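You operate a simulated robot arm through the tools that you are given. There is no shell and no other tool.

You are at the controls of a simulated two-armed robot. One attempt, no reset.

TASK
Seat the orange spool on the winder and wind its ribbon on taut.
Fine: tension lever on for two turns of the crank, off again after.

It is judged by the outcome, as a careful person would: the job done as asked, and still so three seconds after it is handed in. It fails if anything else is knocked over, pushed out of place, dropped, spilled or broken.

THE ROBOT
Two 7-joint arms with fingered hands on one trunk that stands fixed in place. Base frame: the origin is at the foot of the trunk, x ahead of it, y to its left, z up. Units: m, rad, N and s.
The left shoulder is at [0.07, 0.162, 1.396], the right one opposite. With the tool pointing down near the work surface each hand reaches from about 0.1 to 0.78 m from the base axis, measured 20 degrees to its own side. Payload 4 kg a hand.
Tool frame (each hand has its own): the origin (TCP) lies between the finger pads and is the grasp point; the fingertips stand 0.026 m ahead of it; z points along the fingers, y is the line along which they close. Largest opening 0.132 m; the body of the gripper starts 0.073 m behind the TCP. The gripper is a hand of 4 fingers: y runs from the thumb to the fingers, the wrist lies at [0, 0, -0.224] in the tool frame, and closing takes about 1.5 s.
Orientation is that of the tool frame in the base frame, as [roll, pitch, yaw] about the fixed x, y, z axes, in that order (R = Rz(yaw) Ry(pitch) Rx(roll)). With the fingers straight down and closing along the base's y, the tool's x points along the base's -x, its y along +y and its z along -z.

THE INTERFACE
- The arms move only by the tool drive_tool. It takes "left_series", "right_series" or both (then of equal length, played together; a hand with none holds still); each is a list of rows, each a list of 3 entries, a list of its own where there are three numbers: the shift along the tool's x, y, z in cm, then the turn, a rotation vector about the tool's x, y, z in rad, then the gripper command, from -1 (fully open) to 1 (shut), values between in proportion. In form: [[[x, y, z], [ax, ay, az], jaw], ...]. A call has 1 to 20 rows; each row shifts and turns the commanded pose from where the row before left it, along the tool's axes as they then stand. A row lasts 0.2 s, in which the tool goes at most 0.05 m and 0.15 rad; a call with a longer step from one row to the next is refused whole, and so is a gripper value outside its range. Where a pose cannot be reached the arm comes as near as it can. A force on the tool above 40 N (or 10 N above the force at the start of the call, whichever is more), or a blocked arm, ends the call early, and 0.2 s more pass. Each finger travels about 0.045 m/s and halts on what it meets, pressing with about 26 N; the grip force reading is that of the motor and also rises with nothing between the fingers. The clock runs only during rows and for 0.2 s after the last one: add rows that do not move to give the fingers time. The reply holds the time, the measured pose of the TCP, the force on the tool along the base axes, the opening and the grip force, in the units named above and with some noise, with the torque about the TCP (base axes, N m) and any sound that the robot's microphone picked up, and new pictures: "pictures" is both (left out), scene, wrist or none (wrist: the cameras of the hands that moved).
- Cameras (640 x 400 px; columns grow to the right, rows downward): "scene" is now at [0.1138, -0.0437, 1.603]; the picture's right is [-0.49, -0.87, 0.00], its down [-0.62, 0.35, -0.70] and it looks along [0.61, -0.34, -0.71] (base axes); focal length 337 px, centre (320, 200). "left" rides on the left gripper at [-0.073, 0.006, -0.094] in its tool frame; the picture's right is [-0.08, -1.00, 0.00], its down [0.78, -0.06, -0.62] and it looks along [0.62, -0.05, 0.79] (tool axes); focal length 230 px, centre (320, 200). "right" rides on the right gripper at [0.073, 0.006, -0.093] in its tool frame; the picture's right is [-0.08, 1.00, 0.00], its down [-0.78, -0.06, -0.62] and it looks along [-0.62, -0.05, 0.79] (tool axes); focal length 230 px, centre (320, 200). There is no depth. A picture from a camera that has moved, and an enlarged one, comes with that camera's place and axes in the base frame and with its lens. The place of the scene camera against the robot may be out by one fixed shift of up to 0.012 m in any direction.
- move_column(by): slides the trunk up (or, below 0, down) by that many m; the arms and the scene camera ride with it, the base frame stays. It gives what a move gives, with no picture.
- grasp_type(shape, hand): the hand has 4 fingers and takes this shape, open, in about a second: jaw (thumb against the fingers, like two jaws); tri (thumb and two fingers); tip (a fingertip pinch); poke (one finger out to press); point (the index stretched); flat (the hand flat); cup (the hand cupped); fist (a fist). The gripper value then closes the fingers along that shape, each until it touches; the sizes above hold for jaw. It gives what a move gives, with no picture.
- pan_tilt(pan, tilt): turns the head with the scene camera to pan (to the left, within 1.501 rad either way) and tilt (down, from -0.506 to 1.204), counted from straight ahead of the robot. It gives what a move gives, and a new picture of the scene camera.
- inspect(camera, box): a new picture of the part [left, top, right, bottom] of that camera's present view, enlarged. It takes no simulated time.
- sign_off(): hands the job in; it is judged then, once.

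Places have to be worked out from the pictures, the camera data and where the tool is seen. Open the grippers and draw the arms clear of the work before you hand the job in, unless the task says otherwise.

The tools are called after "Emit:" as name(argument=value, ...) on one line, values as JSON. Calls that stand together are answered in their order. drive_tool: Moves the arms, as the interface text tells. Its arguments: {"type":"object","properties":{"left_series":{"type":"array","items":{"type":"array"}},"right_series":{"type":"array","items":{"type":"array"}},"pictures":{"type":"string","enum":["both","scene","wrist","none"]}},"required":[]} The other tools are called the same way: move_column (by) slides the trunk up or down; grasp_type (shape, hand) gives the hand a shape; pan_tilt (pan, tilt) turns the head that bears the scene camera; inspect (camera, box) takes an enlarged picture of a part of a camera's view; sign_off () hands the job in.

At the start:

```text
clock: 0.0
left_ee_pos: [0.4843, -0.0195, 1.3647]
left_ee_rot: [3.14, -0.001, 3.14]
left_force: [0.1, -0.8, 0.7]
left_moment: [0.02, 0.03, 0.0]
left_width: 0.1319
left_gripper_force: 0.1
left_shape: jaw
right_ee_pos: [0.3027, -0.4697, 1.3607]
right_ee_rot: [-3.14, -0.001, 3.139]
right_force: [0.7, -0.2, -0.4]
right_moment: [-0.02, -0.01, 0.01]
right_width: 0.1319
right_gripper_force: 0.1
right_shape: jaw
trunk travel left (down, up): [-0.875, 0.065]
head pan, tilt: [-0.51, 0.789]
```

scene: 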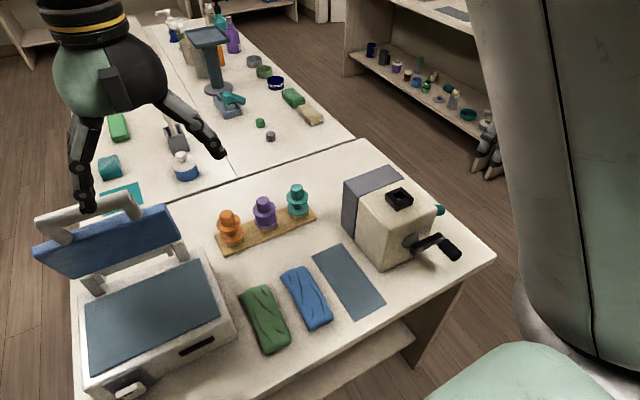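
right: 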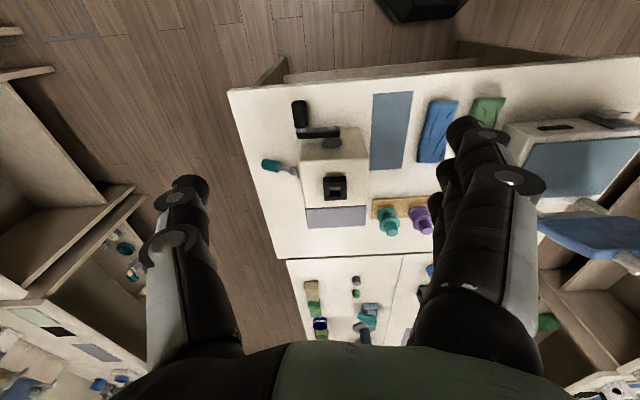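
left: 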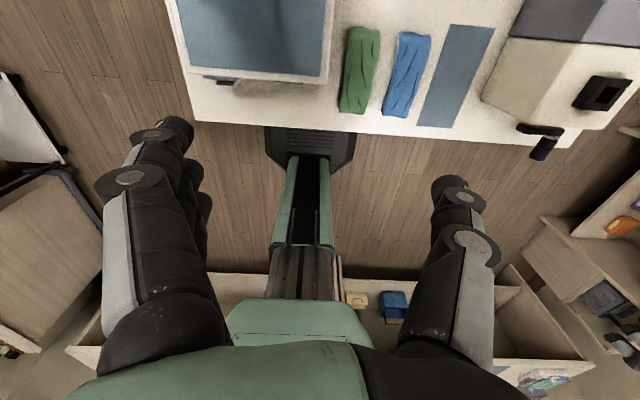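

The scene shows three spools (orange, purple, teal) on a wooden strip, and a winder box with a square socket on top, a crank on its front side, and a teal lever on the right. I'll take enlarged pictures to understand the parts.

Emit:
inspect(camera="scene", box=[320, 150, 480, 280])

Emit:
inspect(camera="scene", box=[200, 170, 330, 260])

Emit:
inspect(camera="right", box=[250, 80, 450, 250])

```text
3.08 times, centred on (400, 215) of scene
camera zoom: at [0.1138, -0.0437, 1.603], right [-0.49, -0.87, 0.0], down [-0.62, 0.35, -0.7], along [0.61, -0.34, -0.71], focal length 1036 px, centre (74, 154)
```

zoom: 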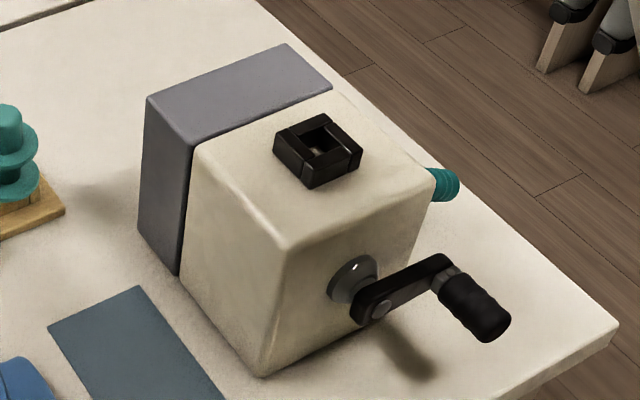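

```text
4.44 times, centred on (265, 215) of scene
camera zoom: at [0.1138, -0.0437, 1.603], right [-0.49, -0.87, 0.0], down [-0.62, 0.35, -0.7], along [0.61, -0.34, -0.71], focal length 1496 px, centre (564, 133)
```

zoom: 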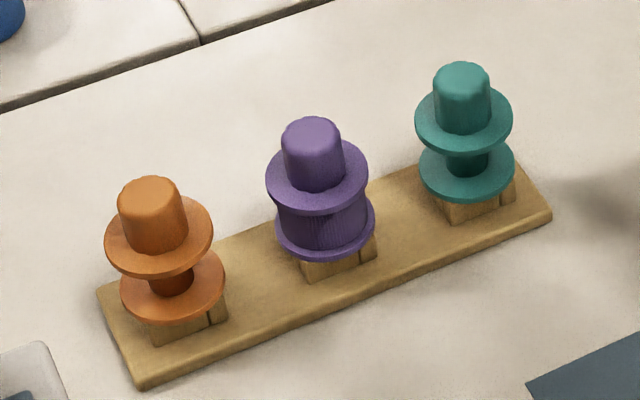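

```text
2.35 times, centred on (350, 165) of right
camera zoom: at [0.2292, -0.4646, 1.4551], right [0.08, 1.0, 0.0], down [0.78, -0.06, 0.62], along [0.62, -0.05, -0.79], focal length 541 px, centre (249, 282)
```

zoom: 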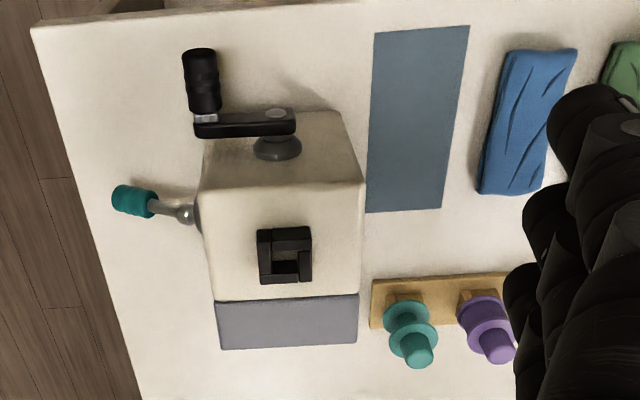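

Emit:
inspect(camera="right", box=[250, 90, 380, 235])

Emit:
inspect(camera="right", box=[300, 165, 380, 225])

Emit:
inspect(camera="scene", box=[370, 180, 430, 220])

Emit:
inspect(camera="left", box=[480, 0, 640, 160])

```text
2.76 times, centred on (315, 162) of right
camera zoom: at [0.2292, -0.4646, 1.4551], right [0.08, 1.0, 0.0], down [0.78, -0.06, 0.62], along [0.62, -0.05, -0.79], focal length 635 px, centre (334, 303)
```

zoom: 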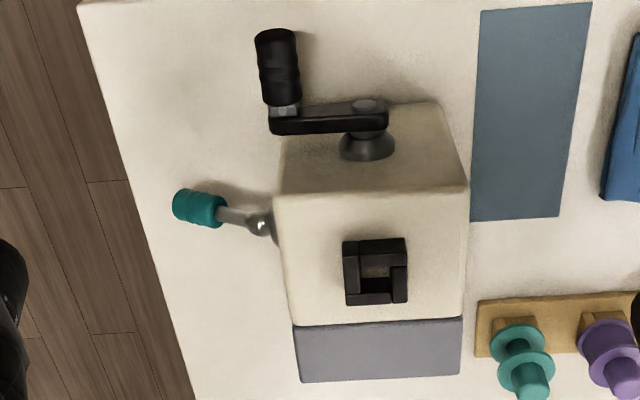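

```text
6.67 times, centred on (340, 195) of right
camera zoom: at [0.2292, -0.4646, 1.4551], right [0.08, 1.0, 0.0], down [0.78, -0.06, 0.62], along [0.62, -0.05, -0.79], focal length 1534 px, centre (187, 233)
```

zoom: 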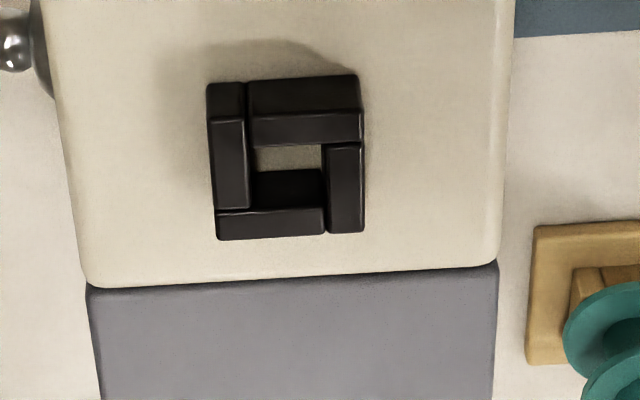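

```text
10.00 times, centred on (400, 200) of scene
camera zoom: at [0.1138, -0.0437, 1.603], right [-0.49, -0.87, 0.0], down [-0.62, 0.35, -0.7], along [0.61, -0.34, -0.71], focal length 3367 px, centre (-480, 200)
```

zoom: 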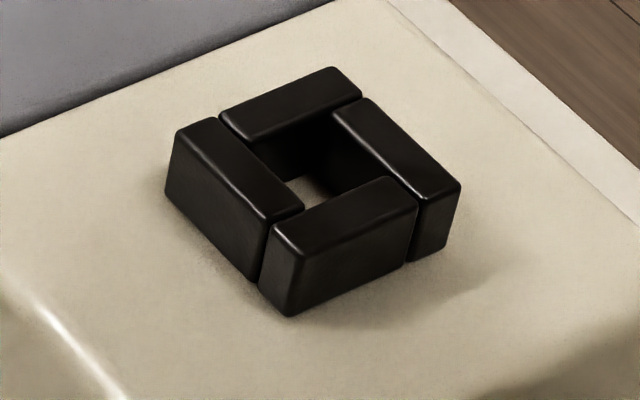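

```text
2.50 times, centred on (560, 80) of left
camera zoom: at [0.5575, -0.0145, 1.4591], right [0.08, -1.0, 0.0], down [-0.78, -0.06, 0.62], along [-0.62, -0.05, -0.79], focal length 575 px, centre (-280, 500)
```

zoom: 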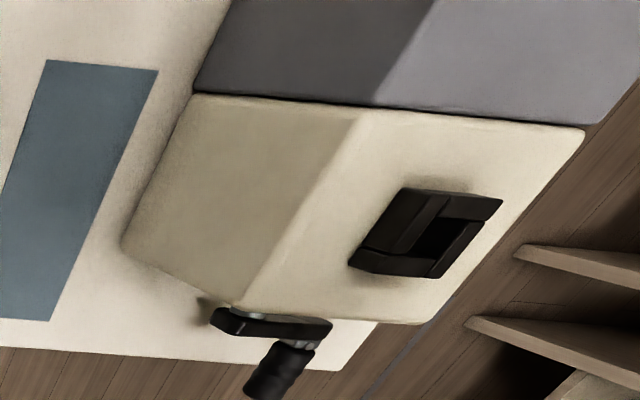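

The socket on the winder's top is a square four-walled pocket, roughly aligned to the base axes at about (0.49, -0.46, 1.08). I need a better look at the lever on the right side, so I move the right hand out to the right and turn its camera toward the winder's side.

Emit:
drive_tool(right_series=[[[-1.25, -3.75, 1.5], [0, 0, 0], -1], [[-1.25, -3.75, 1.5], [0, 0, 0], -1], [[-1.25, -3.75, 1.5], [0, 0, 0], -1], [[-1.25, -3.75, 1.5], [0, 0, 0], -1], [[0, 0, 0], [0, 0, -0.15], -1], [[0, 0, 0], [0, 0, -0.15], -1], [[0, 0, 0], [0, 0, -0.15], -1], [[0, 0, 0], [0, 0, -0.15], -1], [[0, 0, 0], [0, 0, -0.15], -1], [[0, 0, 0], [0, 0, -0.15], -1], [[0, 0, 0], [0, 0, -0.15], -1], [[0, 0, 0], [0, 0, 0], -1]], pictures="both")

```text
clock: 2.6
left_ee_pos: [0.4839, -0.0197, 1.3657]
left_ee_rot: [-3.141, 0.0, -3.141]
left_force: [-0.7, -0.2, -0.1]
left_moment: [0.04, 0.01, -0.05]
left_width: 0.1319
left_gripper_force: 0.0
left_shape: jaw
right_ee_pos: [0.3518, -0.6209, 1.3009]
right_ee_rot: [3.14, -0.002, -2.092]
right_force: [0.2, 0.0, -0.5]
right_moment: [0.04, 0.01, -0.01]
right_width: 0.1316
right_gripper_force: 0.2
right_shape: jaw
trunk travel left (down, up): [-0.875, 0.065]
head pan, tilt: [-0.51, 0.789]
camera scene: at [0.1139, -0.0434, 1.603], right [-0.49, -0.87, 0.0], down [-0.62, 0.35, -0.7], along [0.61, -0.34, -0.71], focal length 337 px, centre (320, 200)
camera right: at [0.3109, -0.6809, 1.3951], right [-0.83, 0.56, 0.0], down [0.44, 0.65, 0.62], along [0.35, 0.51, -0.79], focal length 230 px, centre (320, 200)
```

scene: 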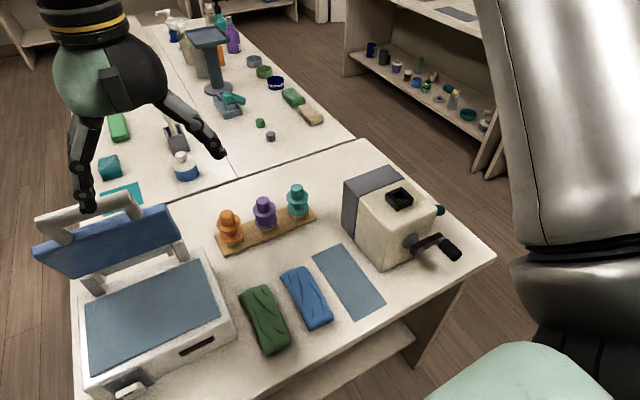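
right: 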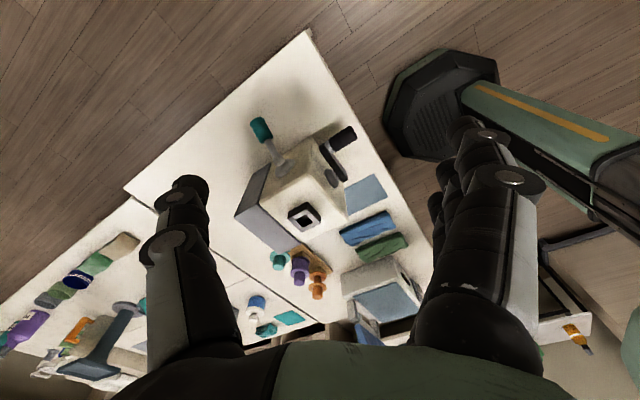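

Emit:
inspect(camera="right", box=[225, 100, 385, 260])

Emit:
inspect(camera="right", box=[240, 105, 320, 195])

Emit:
inspect(camera="right", box=[260, 235, 340, 305])

```text
2.50 times, centred on (305, 180) of right
camera zoom: at [0.3109, -0.6809, 1.3951], right [-0.83, 0.56, 0.0], down [0.44, 0.65, 0.62], along [0.35, 0.51, -0.79], focal length 575 px, centre (358, 250)
```

zoom: 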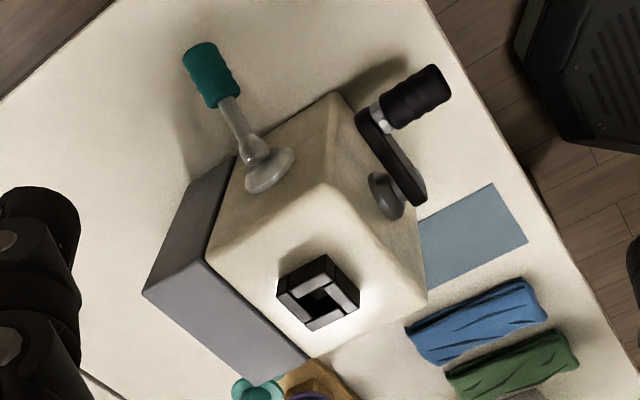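

```text
4.44 times, centred on (280, 150) of right
camera zoom: at [0.3109, -0.6809, 1.3951], right [-0.83, 0.56, 0.0], down [0.44, 0.65, 0.62], along [0.35, 0.51, -0.79], focal length 1022 px, centre (498, 422)
```

zoom: 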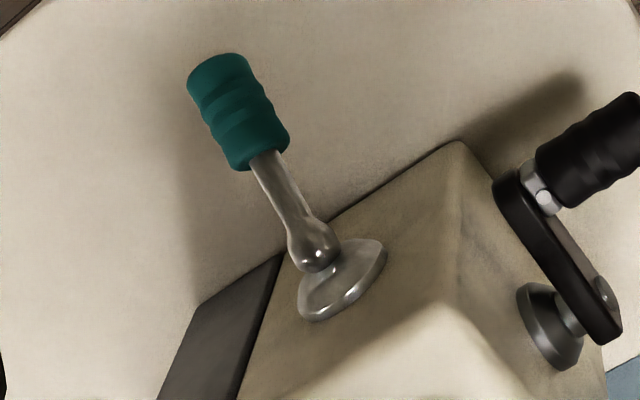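

```text
5.71 times, centred on (300, 270) of right
camera zoom: at [0.3109, -0.6809, 1.3951], right [-0.83, 0.56, 0.0], down [0.44, 0.65, 0.62], along [0.35, 0.51, -0.79], focal length 1315 px, centre (434, -200)
```

zoom: 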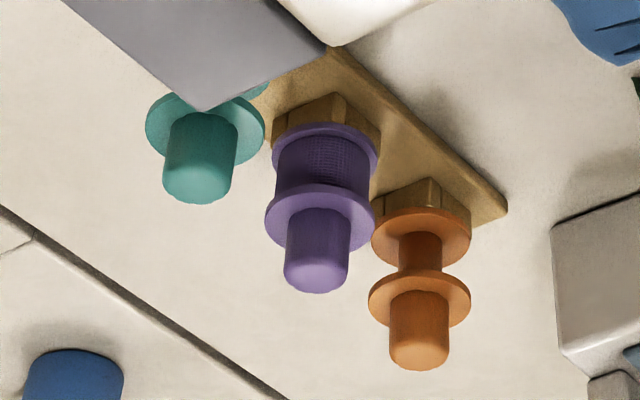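

Emit:
inspect(camera="right", box=[280, 190, 330, 240])

Emit:
inspect(camera="right", box=[300, 110, 370, 200])

```text
8.00 times, centred on (305, 215) of right
camera zoom: at [0.3109, -0.6809, 1.3951], right [-0.83, 0.56, 0.0], down [0.44, 0.65, 0.62], along [0.35, 0.51, -0.79], focal length 1841 px, centre (440, 80)
```

zoom: 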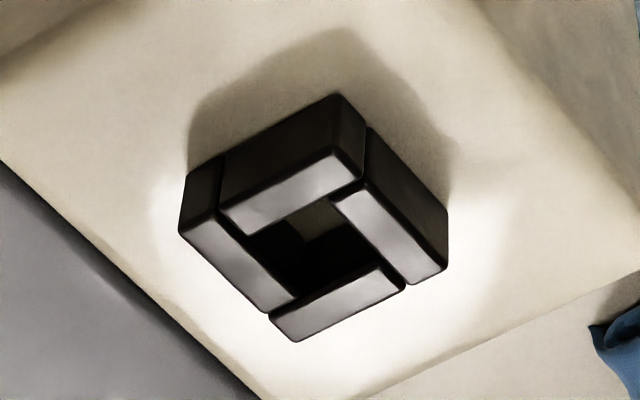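

```text
4.44 times, centred on (335, 155) of right
camera zoom: at [0.3109, -0.6809, 1.3951], right [-0.83, 0.56, 0.0], down [0.44, 0.65, 0.62], along [0.35, 0.51, -0.79], focal length 1022 px, centre (253, 400)
```

zoom: 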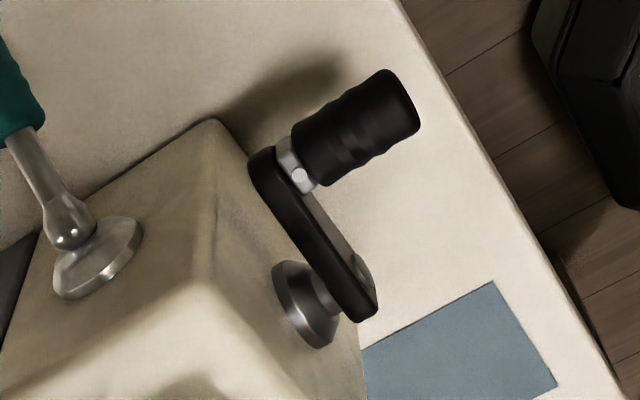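

I triangulated: socket top centre at about (0.500, -0.456, 1.087), table at z≈0.908, orange knob top at about (0.706, -0.118, 1.014), crank pivot at (0.405, -0.455, 0.993) with the handle at (0.37, -0.515, 0.998), and lever knob tip at (0.497, -0.623, 0.962). I check the finger layout of the hands before choosing grasps.

Emit:
inspect(camera="scene", box=[30, 0, 240, 215])

Emit:
inspect(camera="right", box=[400, 100, 580, 300])

Emit:
inspect(camera="scene", box=[205, 195, 265, 255])

```text
1.86 times, centred on (135, 108) of scene
camera zoom: at [0.1139, -0.0434, 1.603], right [-0.49, -0.87, 0.0], down [-0.62, 0.35, -0.7], along [0.61, -0.34, -0.71], focal length 626 px, centre (664, 372)
```

zoom: 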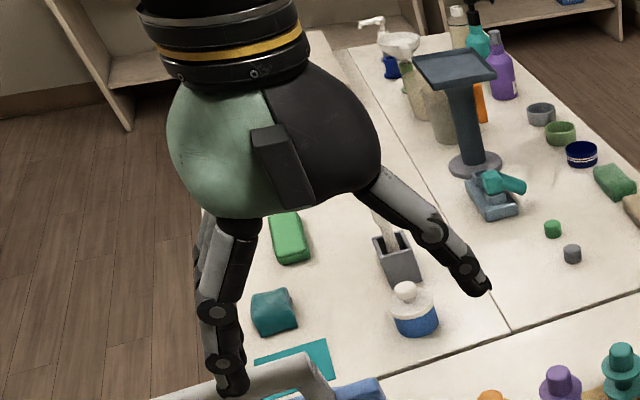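

```text
2.00 times, centred on (490, 200) of right
camera zoom: at [0.3109, -0.6809, 1.3951], right [-0.83, 0.56, 0.0], down [0.44, 0.65, 0.62], along [0.35, 0.51, -0.79], focal length 460 px, centre (-20, 200)
```

zoom: 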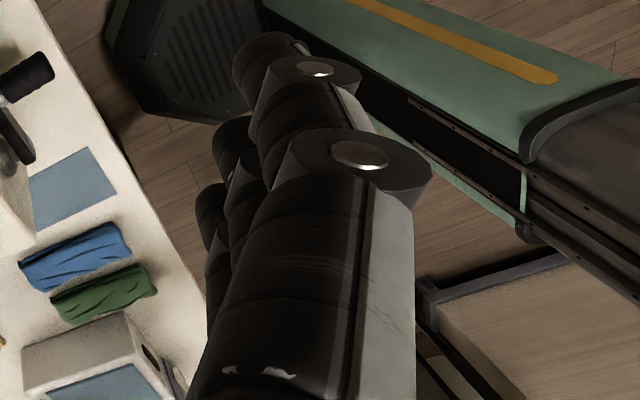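

```text
6.67 times, centred on (235, 225) of scene
camera zoom: at [0.1139, -0.0434, 1.603], right [-0.49, -0.87, 0.0], down [-0.62, 0.35, -0.7], along [0.61, -0.34, -0.71], focal length 2245 px, centre (887, 33)
```

zoom: 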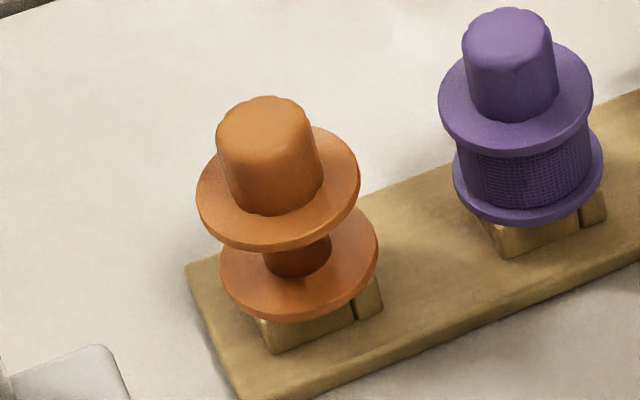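

The hand has a thumb on one side and three fingers on the other, so I'll grasp the orange knob closing along x, where there are no neighbouring spools. First I draw the left arm back and aside, and turn the right hand to yaw -1.57.

Emit:
drive_tool(left_series=[[[2.5, 3, 0], [0, 0, 0], -1], [[2.5, 3, 0], [0, 0, 0], -1], [[2.5, 3, 0], [0, 0, 0], -1], [[2.5, 3, 0], [0, 0, 0], -1], [[2.5, 3, 0], [0, 0, 0], -1]], right_series=[[[0, 0, 0], [0, 0, -0.1042], -1], [[0, 0, 0], [0, 0, -0.1042], -1], [[0, 0, 0], [0, 0, -0.1042], -1], [[0, 0, 0], [0, 0, -0.1042], -1], [[0, 0, 0], [0, 0, -0.1042], -1]], pictures="both")

```text
clock: 3.8
left_ee_pos: [0.3546, 0.1349, 1.3659]
left_ee_rot: [3.141, 0.001, 3.14]
left_force: [0.6, 0.9, -0.8]
left_moment: [-0.03, -0.03, -0.01]
left_width: 0.1319
left_gripper_force: 0.1
left_shape: jaw
right_ee_pos: [0.3505, -0.6166, 1.3045]
right_ee_rot: [-3.139, -0.004, -1.571]
right_force: [-1.0, 0.0, 1.2]
right_moment: [-0.06, -0.03, -0.04]
right_width: 0.1316
right_gripper_force: 0.0
right_shape: jaw
trunk travel left (down, up): [-0.875, 0.065]
head pan, tilt: [-0.51, 0.789]
camera scene: at [0.1115, -0.0404, 1.6032], right [-0.49, -0.87, 0.0], down [-0.62, 0.35, -0.71], along [0.62, -0.35, -0.71], focal length 337 px, centre (320, 200)
camera right: at [0.3446, -0.6906, 1.3975], right [-1.0, 0.08, 0.0], down [0.06, 0.79, 0.61], along [0.05, 0.61, -0.79], focal length 230 px, centre (320, 200)
camera left: at [0.4284, 0.1399, 1.4596], right [0.08, -1.0, 0.0], down [-0.79, -0.06, 0.62], along [-0.61, -0.05, -0.79], focal length 230 px, centre (320, 200)
```

scene: 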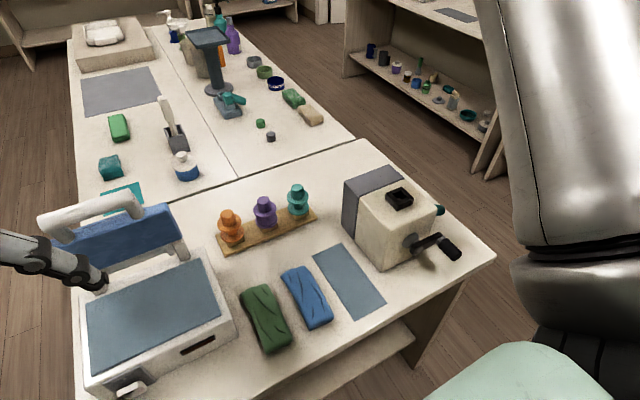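
right: 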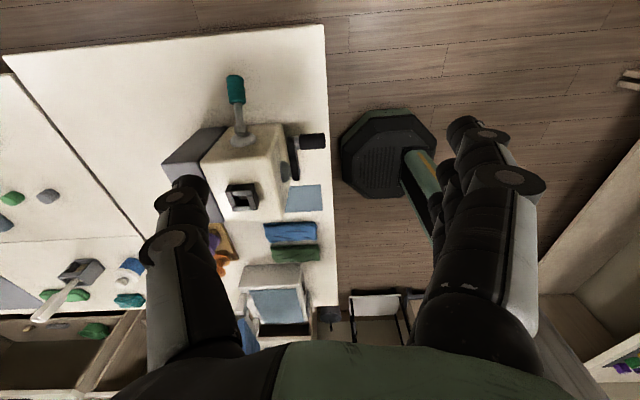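
left: 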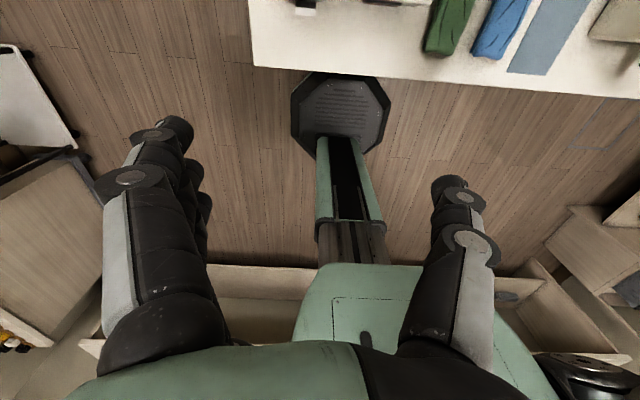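

The lever runs straight out in -y and slightly down. Now I carry the open right hand over to above the orange spool at about (0.706, -0.118), keeping it high over the winder.

Emit:
drive_tool(right_series=[[[-3.56, -2.54, 0], [0, 0, 0], -1], [[-3.56, -2.54, 0], [0, 0, 0], -1], [[-3.56, -2.54, 0], [0, 0, 0], -1], [[-3.56, -2.54, 0], [0, 0, 0], -1], [[-3.56, -2.54, 0], [0, 0, 0], -1], [[-3.56, -2.54, 0], [0, 0, 0], -1], [[-3.56, -2.54, 0], [0, 0, 0], -1], [[-3.56, -2.54, 0], [0, 0, 0], -1], [[-3.56, -2.54, 0], [0, 0, 0], -1], [[-3.56, -2.54, 0], [0, 0, 0], -1], [[-3.56, -2.54, 1.5], [0, 0, 0], -1], [[-3.56, -2.54, 2.5], [0, 0, 0], -1], [[-3.56, -2.54, 2.5], [0, 0, 0], -1], [[-3.56, -2.54, 2.5], [0, 0, 0], -1], [[0, 0, 1.5], [0, 0, 0], -1], [[0, 0, 0], [0, 0, 0], -1]], pictures="both")

```text
refused: row 12 steps farther than a row can; nothing moved
```

That was refused for a slightly too long step; I repeat it with smaller descents.

Emit:
drive_tool(right_series=[[[-3.56, -2.54, 0], [0, 0, 0], -1], [[-3.56, -2.54, 0], [0, 0, 0], -1], [[-3.56, -2.54, 0], [0, 0, 0], -1], [[-3.56, -2.54, 0], [0, 0, 0], -1], [[-3.56, -2.54, 0], [0, 0, 0], -1], [[-3.56, -2.54, 0], [0, 0, 0], -1], [[-3.56, -2.54, 0], [0, 0, 0], -1], [[-3.56, -2.54, 0], [0, 0, 0], -1], [[-3.56, -2.54, 0], [0, 0, 0], -1], [[-3.56, -2.54, 0], [0, 0, 0], -1], [[-3.56, -2.54, 1.5], [0, 0, 0], -1], [[-3.56, -2.54, 2.0], [0, 0, 0], -1], [[-3.56, -2.54, 2.0], [0, 0, 0], -1], [[-3.56, -2.54, 2.0], [0, 0, 0], -1], [[0, 0, 2.5], [0, 0, 0], -1], [[0, 0, 0], [0, 0, 0], -1]], pictures="both")

```text
clock: 7.2
left_ee_pos: [0.3573, 0.1334, 1.3652]
left_ee_rot: [3.141, -0.001, -3.141]
left_force: [-0.3, 0.4, 1.2]
left_moment: [0.02, -0.02, 0.02]
left_width: 0.1321
left_gripper_force: 0.0
left_shape: jaw
right_ee_pos: [0.6991, -0.1391, 1.198]
right_ee_rot: [3.142, -0.001, -1.572]
right_force: [0.4, 0.3, 0.6]
right_moment: [0.05, -0.02, -0.01]
right_width: 0.1318
right_gripper_force: 0.1
right_shape: jaw
right hand out of reach, approached as far as the arm can: row 14
trunk travel left (down, up): [-0.875, 0.065]
head pan, tilt: [-0.51, 0.789]
camera scene: at [0.1134, -0.0433, 1.603], right [-0.49, -0.87, 0.0], down [-0.62, 0.35, -0.7], along [0.61, -0.34, -0.71], focal length 337 px, centre (320, 200)
camera right: at [0.6937, -0.2127, 1.2917], right [-1.0, 0.08, 0.0], down [0.06, 0.79, 0.62], along [0.05, 0.61, -0.79], focal length 230 px, centre (320, 200)
```

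scene: 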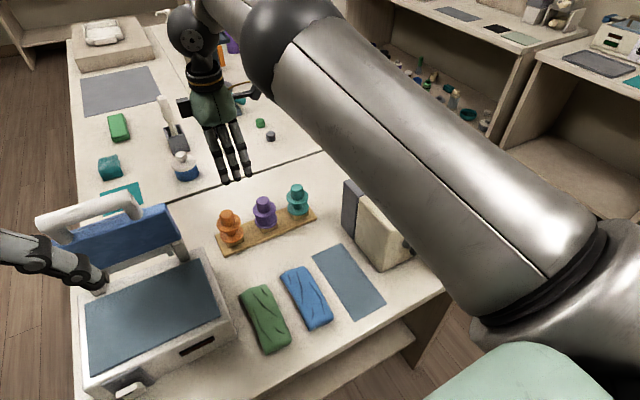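
right: 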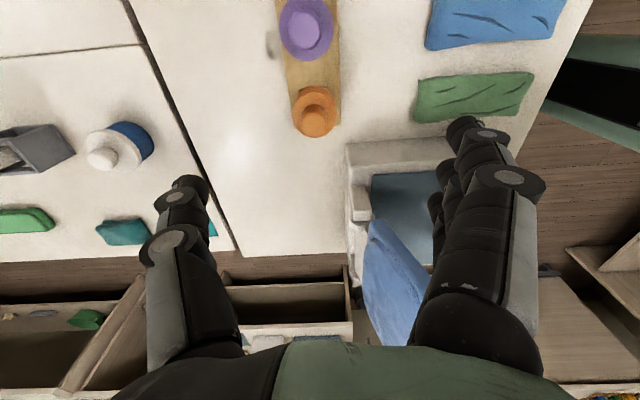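

The hand stopped ~2 cm short with this yaw, so I'll locate the orange knob more exactly from this near view and then use a yaw closer to neutral, which should reach further.

Emit:
inspect(camera="right", box=[275, 70, 355, 150])

Emit:
inspect(camera="scene", box=[150, 20, 310, 200])

```text
5.00 times, centred on (315, 110) of right
camera zoom: at [0.6937, -0.2127, 1.2917], right [-1.0, 0.08, 0.0], down [0.06, 0.79, 0.62], along [0.05, 0.61, -0.79], focal length 1150 px, centre (345, 650)
```

zoom: 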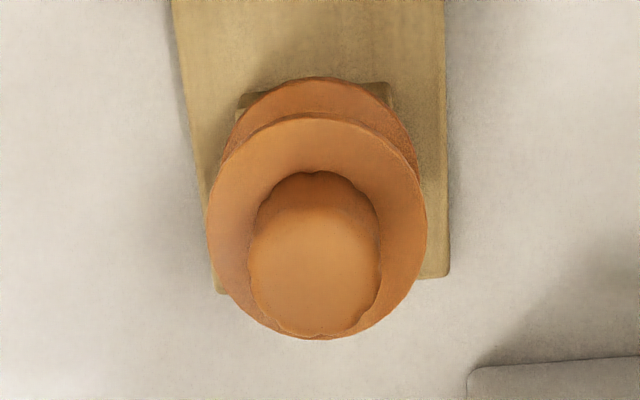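

```text
2.22 times, centred on (230, 110) of scene
camera zoom: at [0.1134, -0.0433, 1.603], right [-0.49, -0.87, 0.0], down [-0.62, 0.35, -0.7], along [0.61, -0.34, -0.71], focal length 748 px, centre (520, 400)
```

zoom: 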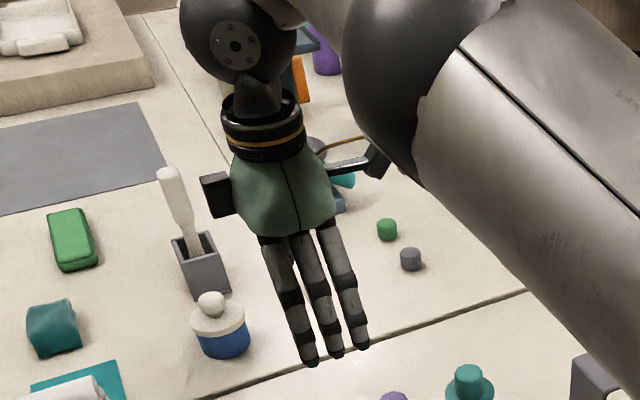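

From this view the orange spool axis is at about (0.7085, -0.112), knob top z≈1.014, upper flange z≈0.98, and the rack is aligned with the base y axis. I turn the yaw back by 0.6 rad and move over the knob, then lower to z≈1.15.

Emit:
drive_tool(right_series=[[[0, 0, 0], [0, 0, 0.15], -1], [[0, 0, 0], [0, 0, 0.15], -1], [[0, 0, 0], [0, 0, 0.15], -1], [[0, 0, 0], [0, 0, 0.15], -1], [[-1.38, 0.37, 2.4], [0, 0, 0], -1], [[-1.38, 0.37, 2.4], [0, 0, 0], -1], [[0, 0, 0], [0, 0, 0], -1]], pictures="both")

```text
clock: 8.8
left_ee_pos: [0.3576, 0.1318, 1.3659]
left_ee_rot: [3.141, 0.001, 3.14]
left_force: [-0.3, 0.2, 0.5]
left_moment: [0.02, 0.02, 0.02]
left_width: 0.1319
left_gripper_force: 0.0
left_shape: jaw
right_ee_pos: [0.7073, -0.1118, 1.1504]
right_ee_rot: [-3.138, -0.002, -2.174]
right_force: [0.6, 0.3, 0.0]
right_moment: [0.0, -0.03, -0.03]
right_width: 0.1317
right_gripper_force: 0.0
right_shape: jaw
trunk travel left (down, up): [-0.875, 0.065]
head pan, tilt: [-0.51, 0.789]
camera scene: at [0.1133, -0.0439, 1.603], right [-0.49, -0.87, 0.0], down [-0.62, 0.35, -0.7], along [0.62, -0.34, -0.71], focal length 337 px, centre (320, 200)
camera right: at [0.6613, -0.1688, 1.2434], right [-0.78, 0.63, 0.0], down [0.49, 0.61, 0.62], along [0.39, 0.48, -0.79], focal length 230 px, centre (320, 200)
```

scene: 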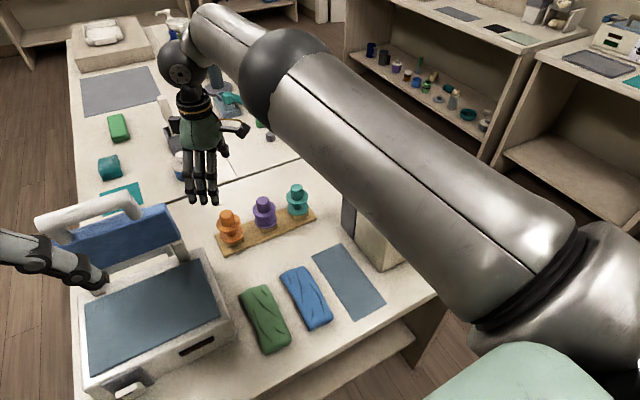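
right: 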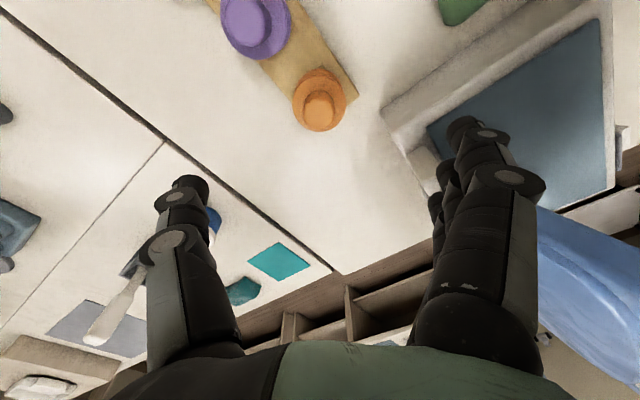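

The pose was reached at (0.707, -0.112, 1.150). The open fingers would come near the case's corner, so I partly close to about 7 cm here while checking the alignment with a zoomed wrist picture.

Emit:
drive_tool(right_series=[[[0, 0, 0], [0, 0, 0], -0.06], [[0, 0, 0], [0, 0, 0], -0.06], [[0, 0, 0], [0, 0, 0], -0.06], [[0, 0, 0], [0, 0, 0], -0.06]], pictures="wrist")

Emit:
inspect(camera="right", box=[270, 50, 390, 140])

Emit:
inspect(camera="scene", box=[20, 170, 260, 400])

```text
clock: 9.8
left_ee_pos: [0.3562, 0.1315, 1.3653]
left_ee_rot: [-3.142, 0.0, 3.141]
left_force: [-0.8, -0.1, 1.0]
left_moment: [0.01, 0.03, 0.0]
left_width: 0.1319
left_gripper_force: 0.0
left_shape: jaw
right_ee_pos: [0.7082, -0.1107, 1.1494]
right_ee_rot: [3.141, -0.001, -2.171]
right_force: [0.0, -0.3, -0.3]
right_moment: [-0.03, 0.01, 0.0]
right_width: 0.0706
right_gripper_force: 0.0
right_shape: jaw
trunk travel left (down, up): [-0.875, 0.065]
head pan, tilt: [-0.51, 0.789]
camera right: at [0.6621, -0.1685, 1.2431], right [-0.78, 0.63, 0.0], down [0.49, 0.61, 0.62], along [0.39, 0.48, -0.79], focal length 230 px, centre (320, 200)
```

right: 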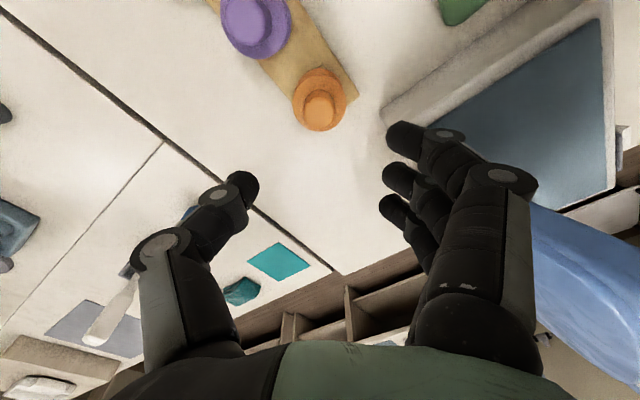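

```text
4.44 times, centred on (330, 95) of right
camera zoom: at [0.6621, -0.1685, 1.2431], right [-0.78, 0.63, 0.0], down [0.49, 0.61, 0.62], along [0.39, 0.48, -0.79], focal length 1022 px, centre (276, 667)
```

zoom: 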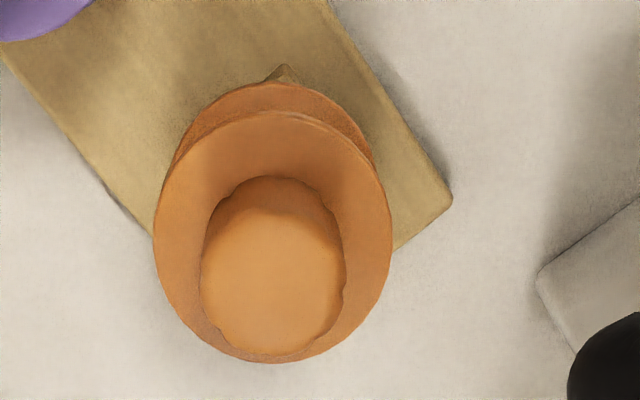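

```text
1.74 times, centred on (140, 285) of scene
camera zoom: at [0.1143, -0.0435, 1.6029], right [-0.49, -0.87, 0.0], down [-0.62, 0.35, -0.7], along [0.61, -0.34, -0.71], focal length 586 px, centre (633, 52)
```

zoom: 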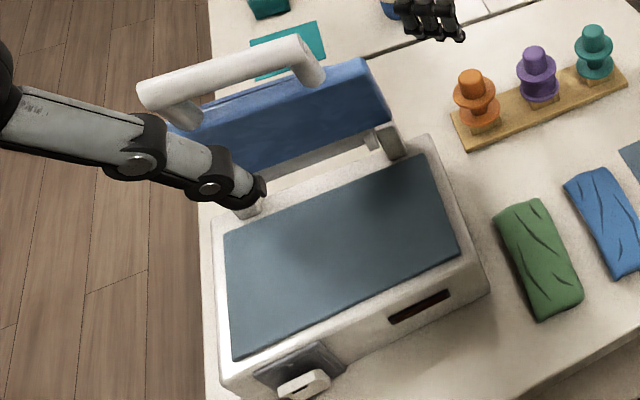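

The knob is centred under the TCP to within a millimetre. I descend 12 cm with the half-open hand and look again before the last bit.

Emit:
drive_tool(right_series=[[[0, 0, 3], [0, 0, 0], -0.06], [[0, 0, 3], [0, 0, 0], -0.06], [[0, 0, 2.5], [0, 0, 0], -0.06], [[0, 0, 2], [0, 0, 0], -0.06], [[0, 0, 1.5], [0, 0, 0], -0.06], [[0, 0, 0], [0, 0, 0], -0.06]], pictures="both")

```text
clock: 11.2
left_ee_pos: [0.3568, 0.1322, 1.3658]
left_ee_rot: [-3.14, 0.001, -3.142]
left_force: [-0.6, -0.2, 0.0]
left_moment: [-0.01, 0.0, -0.03]
left_width: 0.1319
left_gripper_force: 0.1
left_shape: jaw
right_ee_pos: [0.7075, -0.1116, 1.0311]
right_ee_rot: [-3.141, 0.001, -2.172]
right_force: [-0.1, 0.1, 0.8]
right_moment: [0.03, -0.02, 0.0]
right_width: 0.0709
right_gripper_force: 0.0
right_shape: jaw
trunk travel left (down, up): [-0.875, 0.065]
head pan, tilt: [-0.51, 0.789]
camera scene: at [0.1137, -0.0435, 1.603], right [-0.49, -0.87, 0.0], down [-0.62, 0.35, -0.7], along [0.61, -0.34, -0.71], focal length 337 px, centre (320, 200)
camera right: at [0.6609, -0.17, 1.1244], right [-0.78, 0.63, 0.0], down [0.49, 0.61, 0.62], along [0.39, 0.48, -0.79], focal length 230 px, centre (320, 200)
```

scene: 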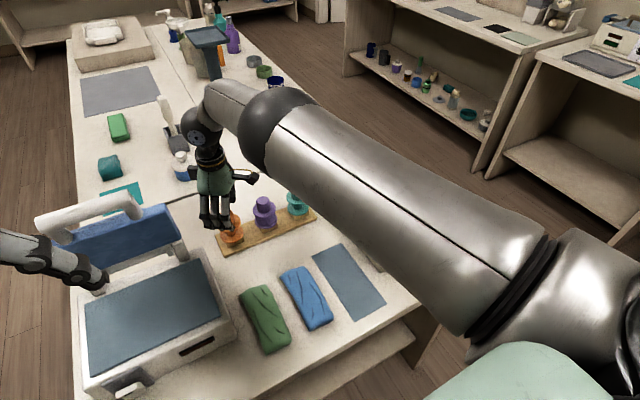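
right: 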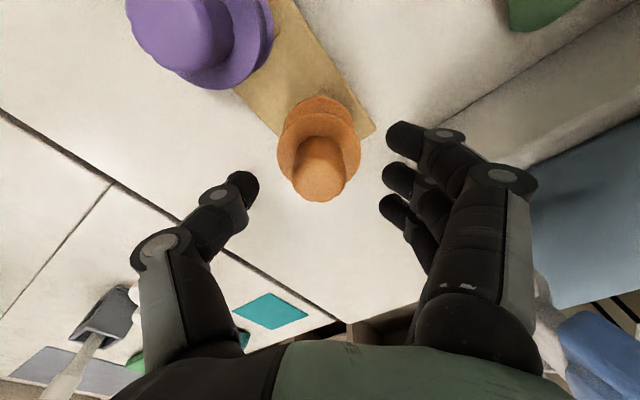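

The knob sits centred between thumb and fingers with clearance all round. I lower 1.9 cm more so the tips end just above the upper flange, and then close.

Emit:
drive_tool(right_series=[[[0, 0, 1.0], [0, 0, 0], -0.06], [[0, 0, 0.9], [0, 0, 0], -0.06], [[0, 0, 0], [0, 0, 0], -0.06], [[0, 0, 0], [0, 0, 0], 1], [[0, 0, 0], [0, 0, 0], 1], [[0, 0, 0], [0, 0, 0], 1], [[0, 0, 0], [0, 0, 0], 1], [[0, 0, 0], [0, 0, 0], 1], [[0, 0, 0], [0, 0, 0], 1]], pictures="both")

```text
clock: 13.2
left_ee_pos: [0.3568, 0.132, 1.366]
left_ee_rot: [-3.141, 0.0, 3.142]
left_force: [0.4, 0.6, 0.2]
left_moment: [0.0, 0.01, 0.03]
left_width: 0.132
left_gripper_force: 0.1
left_shape: jaw
right_ee_pos: [0.7059, -0.112, 1.0119]
right_ee_rot: [-3.14, 0.001, -2.17]
right_force: [0.0, -1.0, 1.9]
right_moment: [0.02, 0.03, 0.03]
right_width: 0.0134
right_gripper_force: 25.8
right_shape: jaw
trunk travel left (down, up): [-0.875, 0.065]
head pan, tilt: [-0.51, 0.789]
camera scene: at [0.1132, -0.0436, 1.6031], right [-0.49, -0.87, 0.0], down [-0.62, 0.35, -0.7], along [0.62, -0.34, -0.71], focal length 337 px, centre (320, 200)
camera right: at [0.6606, -0.1694, 1.1056], right [-0.78, 0.63, 0.0], down [0.49, 0.61, 0.62], along [0.39, 0.48, -0.79], focal length 230 px, centre (320, 200)
```

scene: 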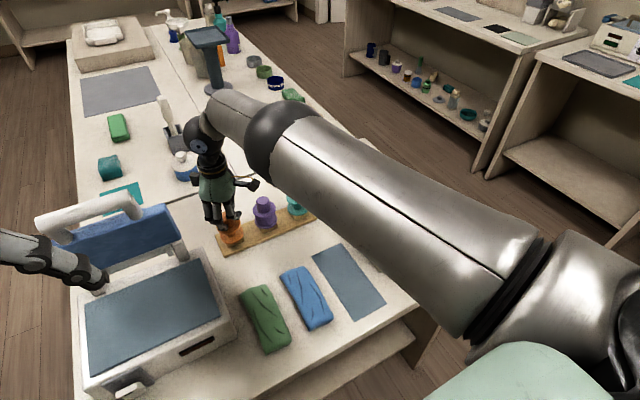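
right: 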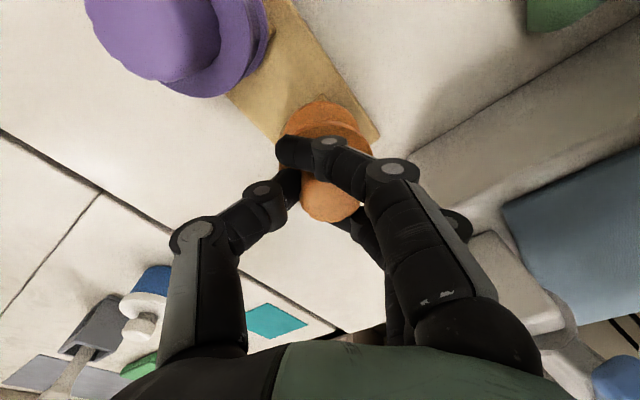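

Emit:
inspect(camera="right", box=[240, 80, 420, 260])

Emit:
inspect(camera="scene", box=[170, 140, 290, 260])

```text
2.22 times, centred on (330, 170) of right
camera zoom: at [0.6606, -0.1694, 1.1056], right [-0.78, 0.63, 0.0], down [0.49, 0.61, 0.62], along [0.39, 0.48, -0.79], focal length 511 px, centre (298, 267)
```

zoom: 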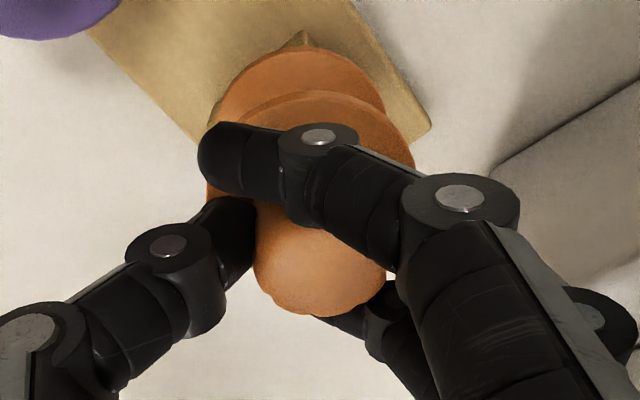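

```text
3.33 times, centred on (230, 200) of scene
camera zoom: at [0.1132, -0.0436, 1.6031], right [-0.49, -0.87, 0.0], down [-0.62, 0.35, -0.7], along [0.62, -0.34, -0.71], focal length 1122 px, centre (620, 200)
```

zoom: 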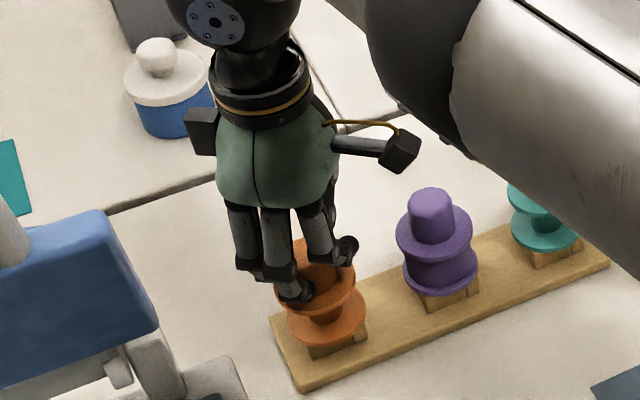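

The grip reads 25.8 N with thumb and fingers wrapped around the knob. I lift slowly by about 8 cm and check that the spool comes along straight.

Emit:
drive_tool(right_series=[[[0, 0, -0.5], [0, 0, 0], 1], [[0, 0, -1], [0, 0, 0], 1], [[0, 0, -1.5], [0, 0, 0], 1], [[0, 0, -2], [0, 0, 0], 1], [[0, 0, -2], [0, 0, 0], 1], [[0, 0, -1], [0, 0, 0], 1], [[0, 0, 0], [0, 0, 0], 1]], pictures="both")

Emit:
inspect(camera="scene", box=[160, 110, 290, 260])

Emit:
inspect(camera="right", box=[240, 80, 420, 260])

```text
clock: 14.8
left_ee_pos: [0.3573, 0.133, 1.3659]
left_ee_rot: [3.141, 0.001, 3.141]
left_force: [0.3, 0.0, -0.2]
left_moment: [0.02, 0.01, 0.02]
left_width: 0.132
left_gripper_force: 0.1
left_shape: jaw
right_ee_pos: [0.7078, -0.1121, 1.0916]
right_ee_rot: [3.14, -0.003, -2.172]
right_force: [-0.4, 0.5, -0.5]
right_moment: [0.02, 0.01, -0.02]
right_width: 0.013
right_gripper_force: 26.2
right_shape: jaw
trunk travel left (down, up): [-0.875, 0.065]
head pan, tilt: [-0.51, 0.789]
camera scene: at [0.1143, -0.0436, 1.6029], right [-0.49, -0.87, 0.0], down [-0.62, 0.35, -0.7], along [0.61, -0.34, -0.71], focal length 337 px, centre (320, 200)
camera right: at [0.6614, -0.1695, 1.1845], right [-0.78, 0.63, 0.0], down [0.49, 0.61, 0.62], along [0.39, 0.48, -0.79], focal length 230 px, centre (320, 200)
```

scene: 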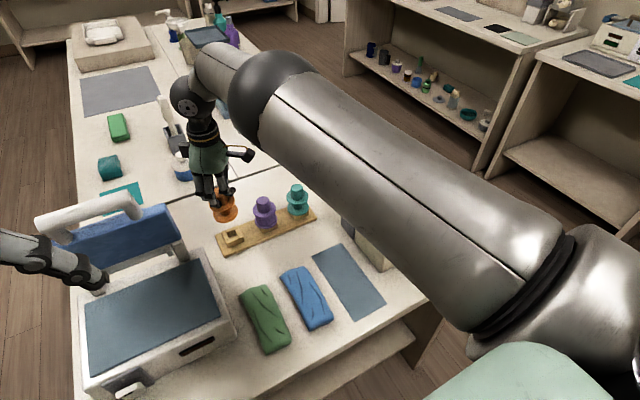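
right: 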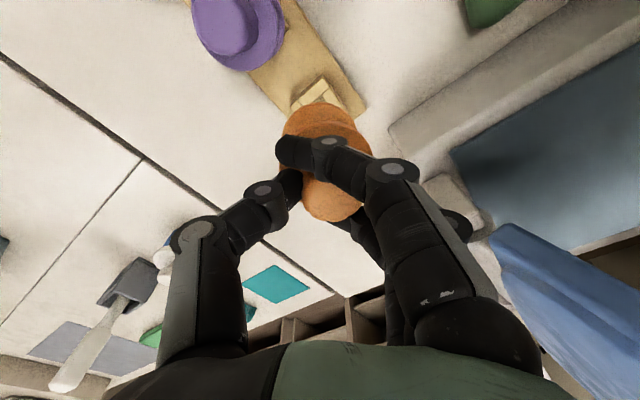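

```text
2.67 times, centred on (225, 185) of scene
camera zoom: at [0.1143, -0.0436, 1.6029], right [-0.49, -0.87, 0.0], down [-0.62, 0.35, -0.7], along [0.61, -0.34, -0.71], focal length 898 px, centre (573, 240)
```

zoom: 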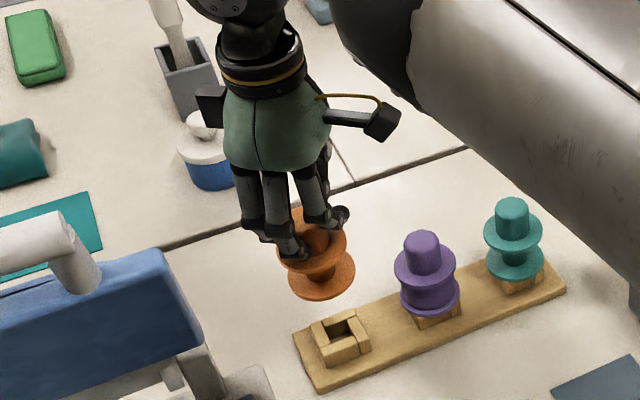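

```text
2.22 times, centred on (330, 170) of right
camera zoom: at [0.6614, -0.1695, 1.1845], right [-0.78, 0.63, 0.0], down [0.49, 0.61, 0.62], along [0.39, 0.48, -0.79], focal length 511 px, centre (298, 267)
```

zoom: 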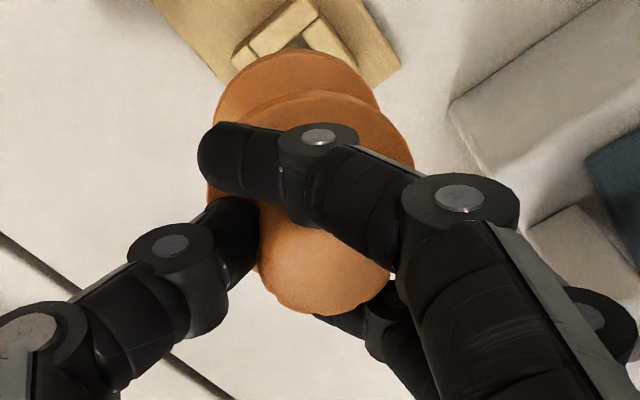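

The spool is lifted clear with only a degree or two of tilt, and the rack stays put with the peg's wooden socket now empty. I raise it to z≈1.22 and carry it over the winder socket at (0.4996, -0.4563), keeping the same yaw.

Emit:
drive_tool(right_series=[[[0, 0, -4.3], [0, 0, 0], 1], [[0, 0, -4.3], [0, 0, 0], 1], [[0, 0, -4.3], [0, 0, 0], 1], [[3.35, -0.192, 0], [0, 0, 0], 1], [[3.35, -0.192, 0], [0, 0, 0], 1], [[3.35, -0.192, 0], [0, 0, 0], 1], [[3.35, -0.192, 0], [0, 0, 0], 1], [[3.35, -0.192, 0], [0, 0, 0], 1], [[3.35, -0.192, 0], [0, 0, 0], 1], [[3.35, -0.192, 0], [0, 0, 0], 1], [[3.35, -0.192, 0], [0, 0, 0], 1], [[3.35, -0.192, 0], [0, 0, 0], 1], [[3.35, -0.192, 0], [0, 0, 0], 1], [[3.35, -0.192, 0], [0, 0, 0], 1], [[3.35, -0.192, 0], [0, 0, 0], 1], [[0, 0, 0], [0, 0, 0], 1]], pictures="both")

Emit:
inspect(camera="right", box=[230, 60, 410, 260])

Emit:
inspect(camera="scene", box=[320, 60, 480, 260])

```text
clock: 18.2
left_ee_pos: [0.3574, 0.133, 1.3655]
left_ee_rot: [3.141, -0.001, -3.141]
left_force: [0.3, -0.2, 0.5]
left_moment: [0.01, 0.0, -0.01]
left_width: 0.132
left_gripper_force: 0.1
left_shape: jaw
right_ee_pos: [0.4898, -0.4616, 1.2091]
right_ee_rot: [-3.14, 0.0, -2.171]
right_force: [-0.9, 0.4, -0.4]
right_moment: [-0.02, -0.01, -0.03]
right_width: 0.0126
right_gripper_force: 26.4
right_shape: jaw
right hand out of reach, approached as far as the arm can: row 2, 3
trunk travel left (down, up): [-0.875, 0.065]
head pan, tilt: [-0.51, 0.789]
camera scene: at [0.1141, -0.0433, 1.6029], right [-0.49, -0.87, 0.0], down [-0.62, 0.35, -0.7], along [0.61, -0.34, -0.71], focal length 337 px, centre (320, 200)
camera right: at [0.443, -0.5192, 1.3022], right [-0.78, 0.63, 0.0], down [0.49, 0.61, 0.62], along [0.39, 0.48, -0.79], focal length 230 px, centre (320, 200)
```

scene: 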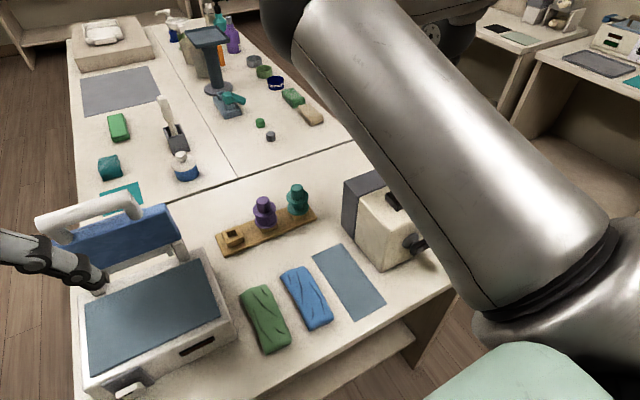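
right: 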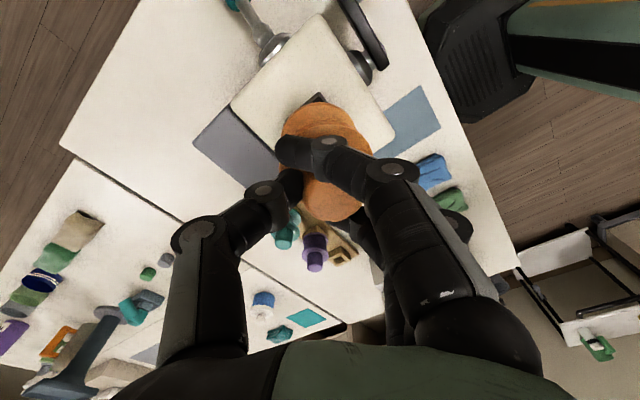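

```text
2.00 times, centred on (320, 160) of right
camera zoom: at [0.443, -0.5192, 1.3022], right [-0.78, 0.63, 0.0], down [0.49, 0.61, 0.62], along [0.39, 0.48, -0.79], focal length 460 px, centre (320, 280)
```

zoom: 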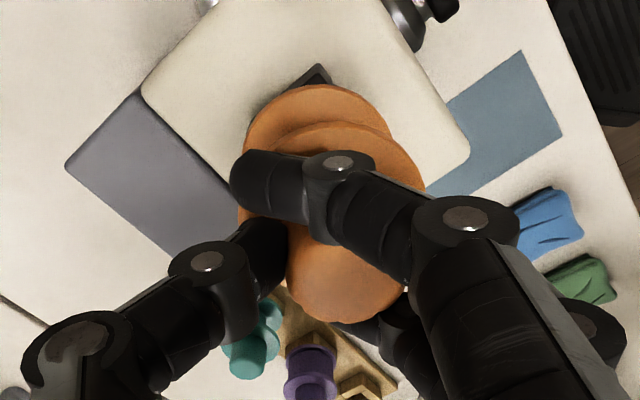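

```text
2.00 times, centred on (400, 160) of scene
camera zoom: at [0.1141, -0.0433, 1.6029], right [-0.49, -0.87, 0.0], down [-0.62, 0.35, -0.7], along [0.61, -0.34, -0.71], focal length 673 px, centre (160, 280)
```

zoom: 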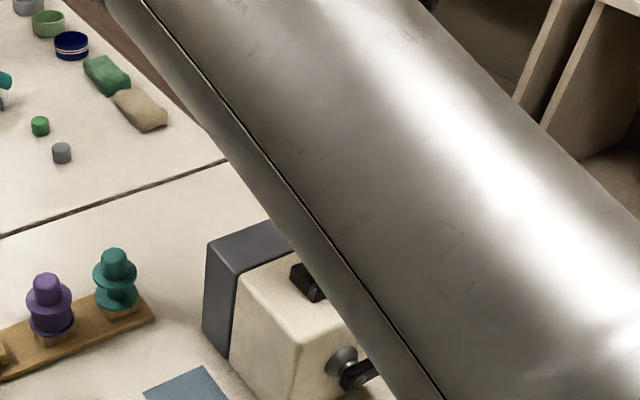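

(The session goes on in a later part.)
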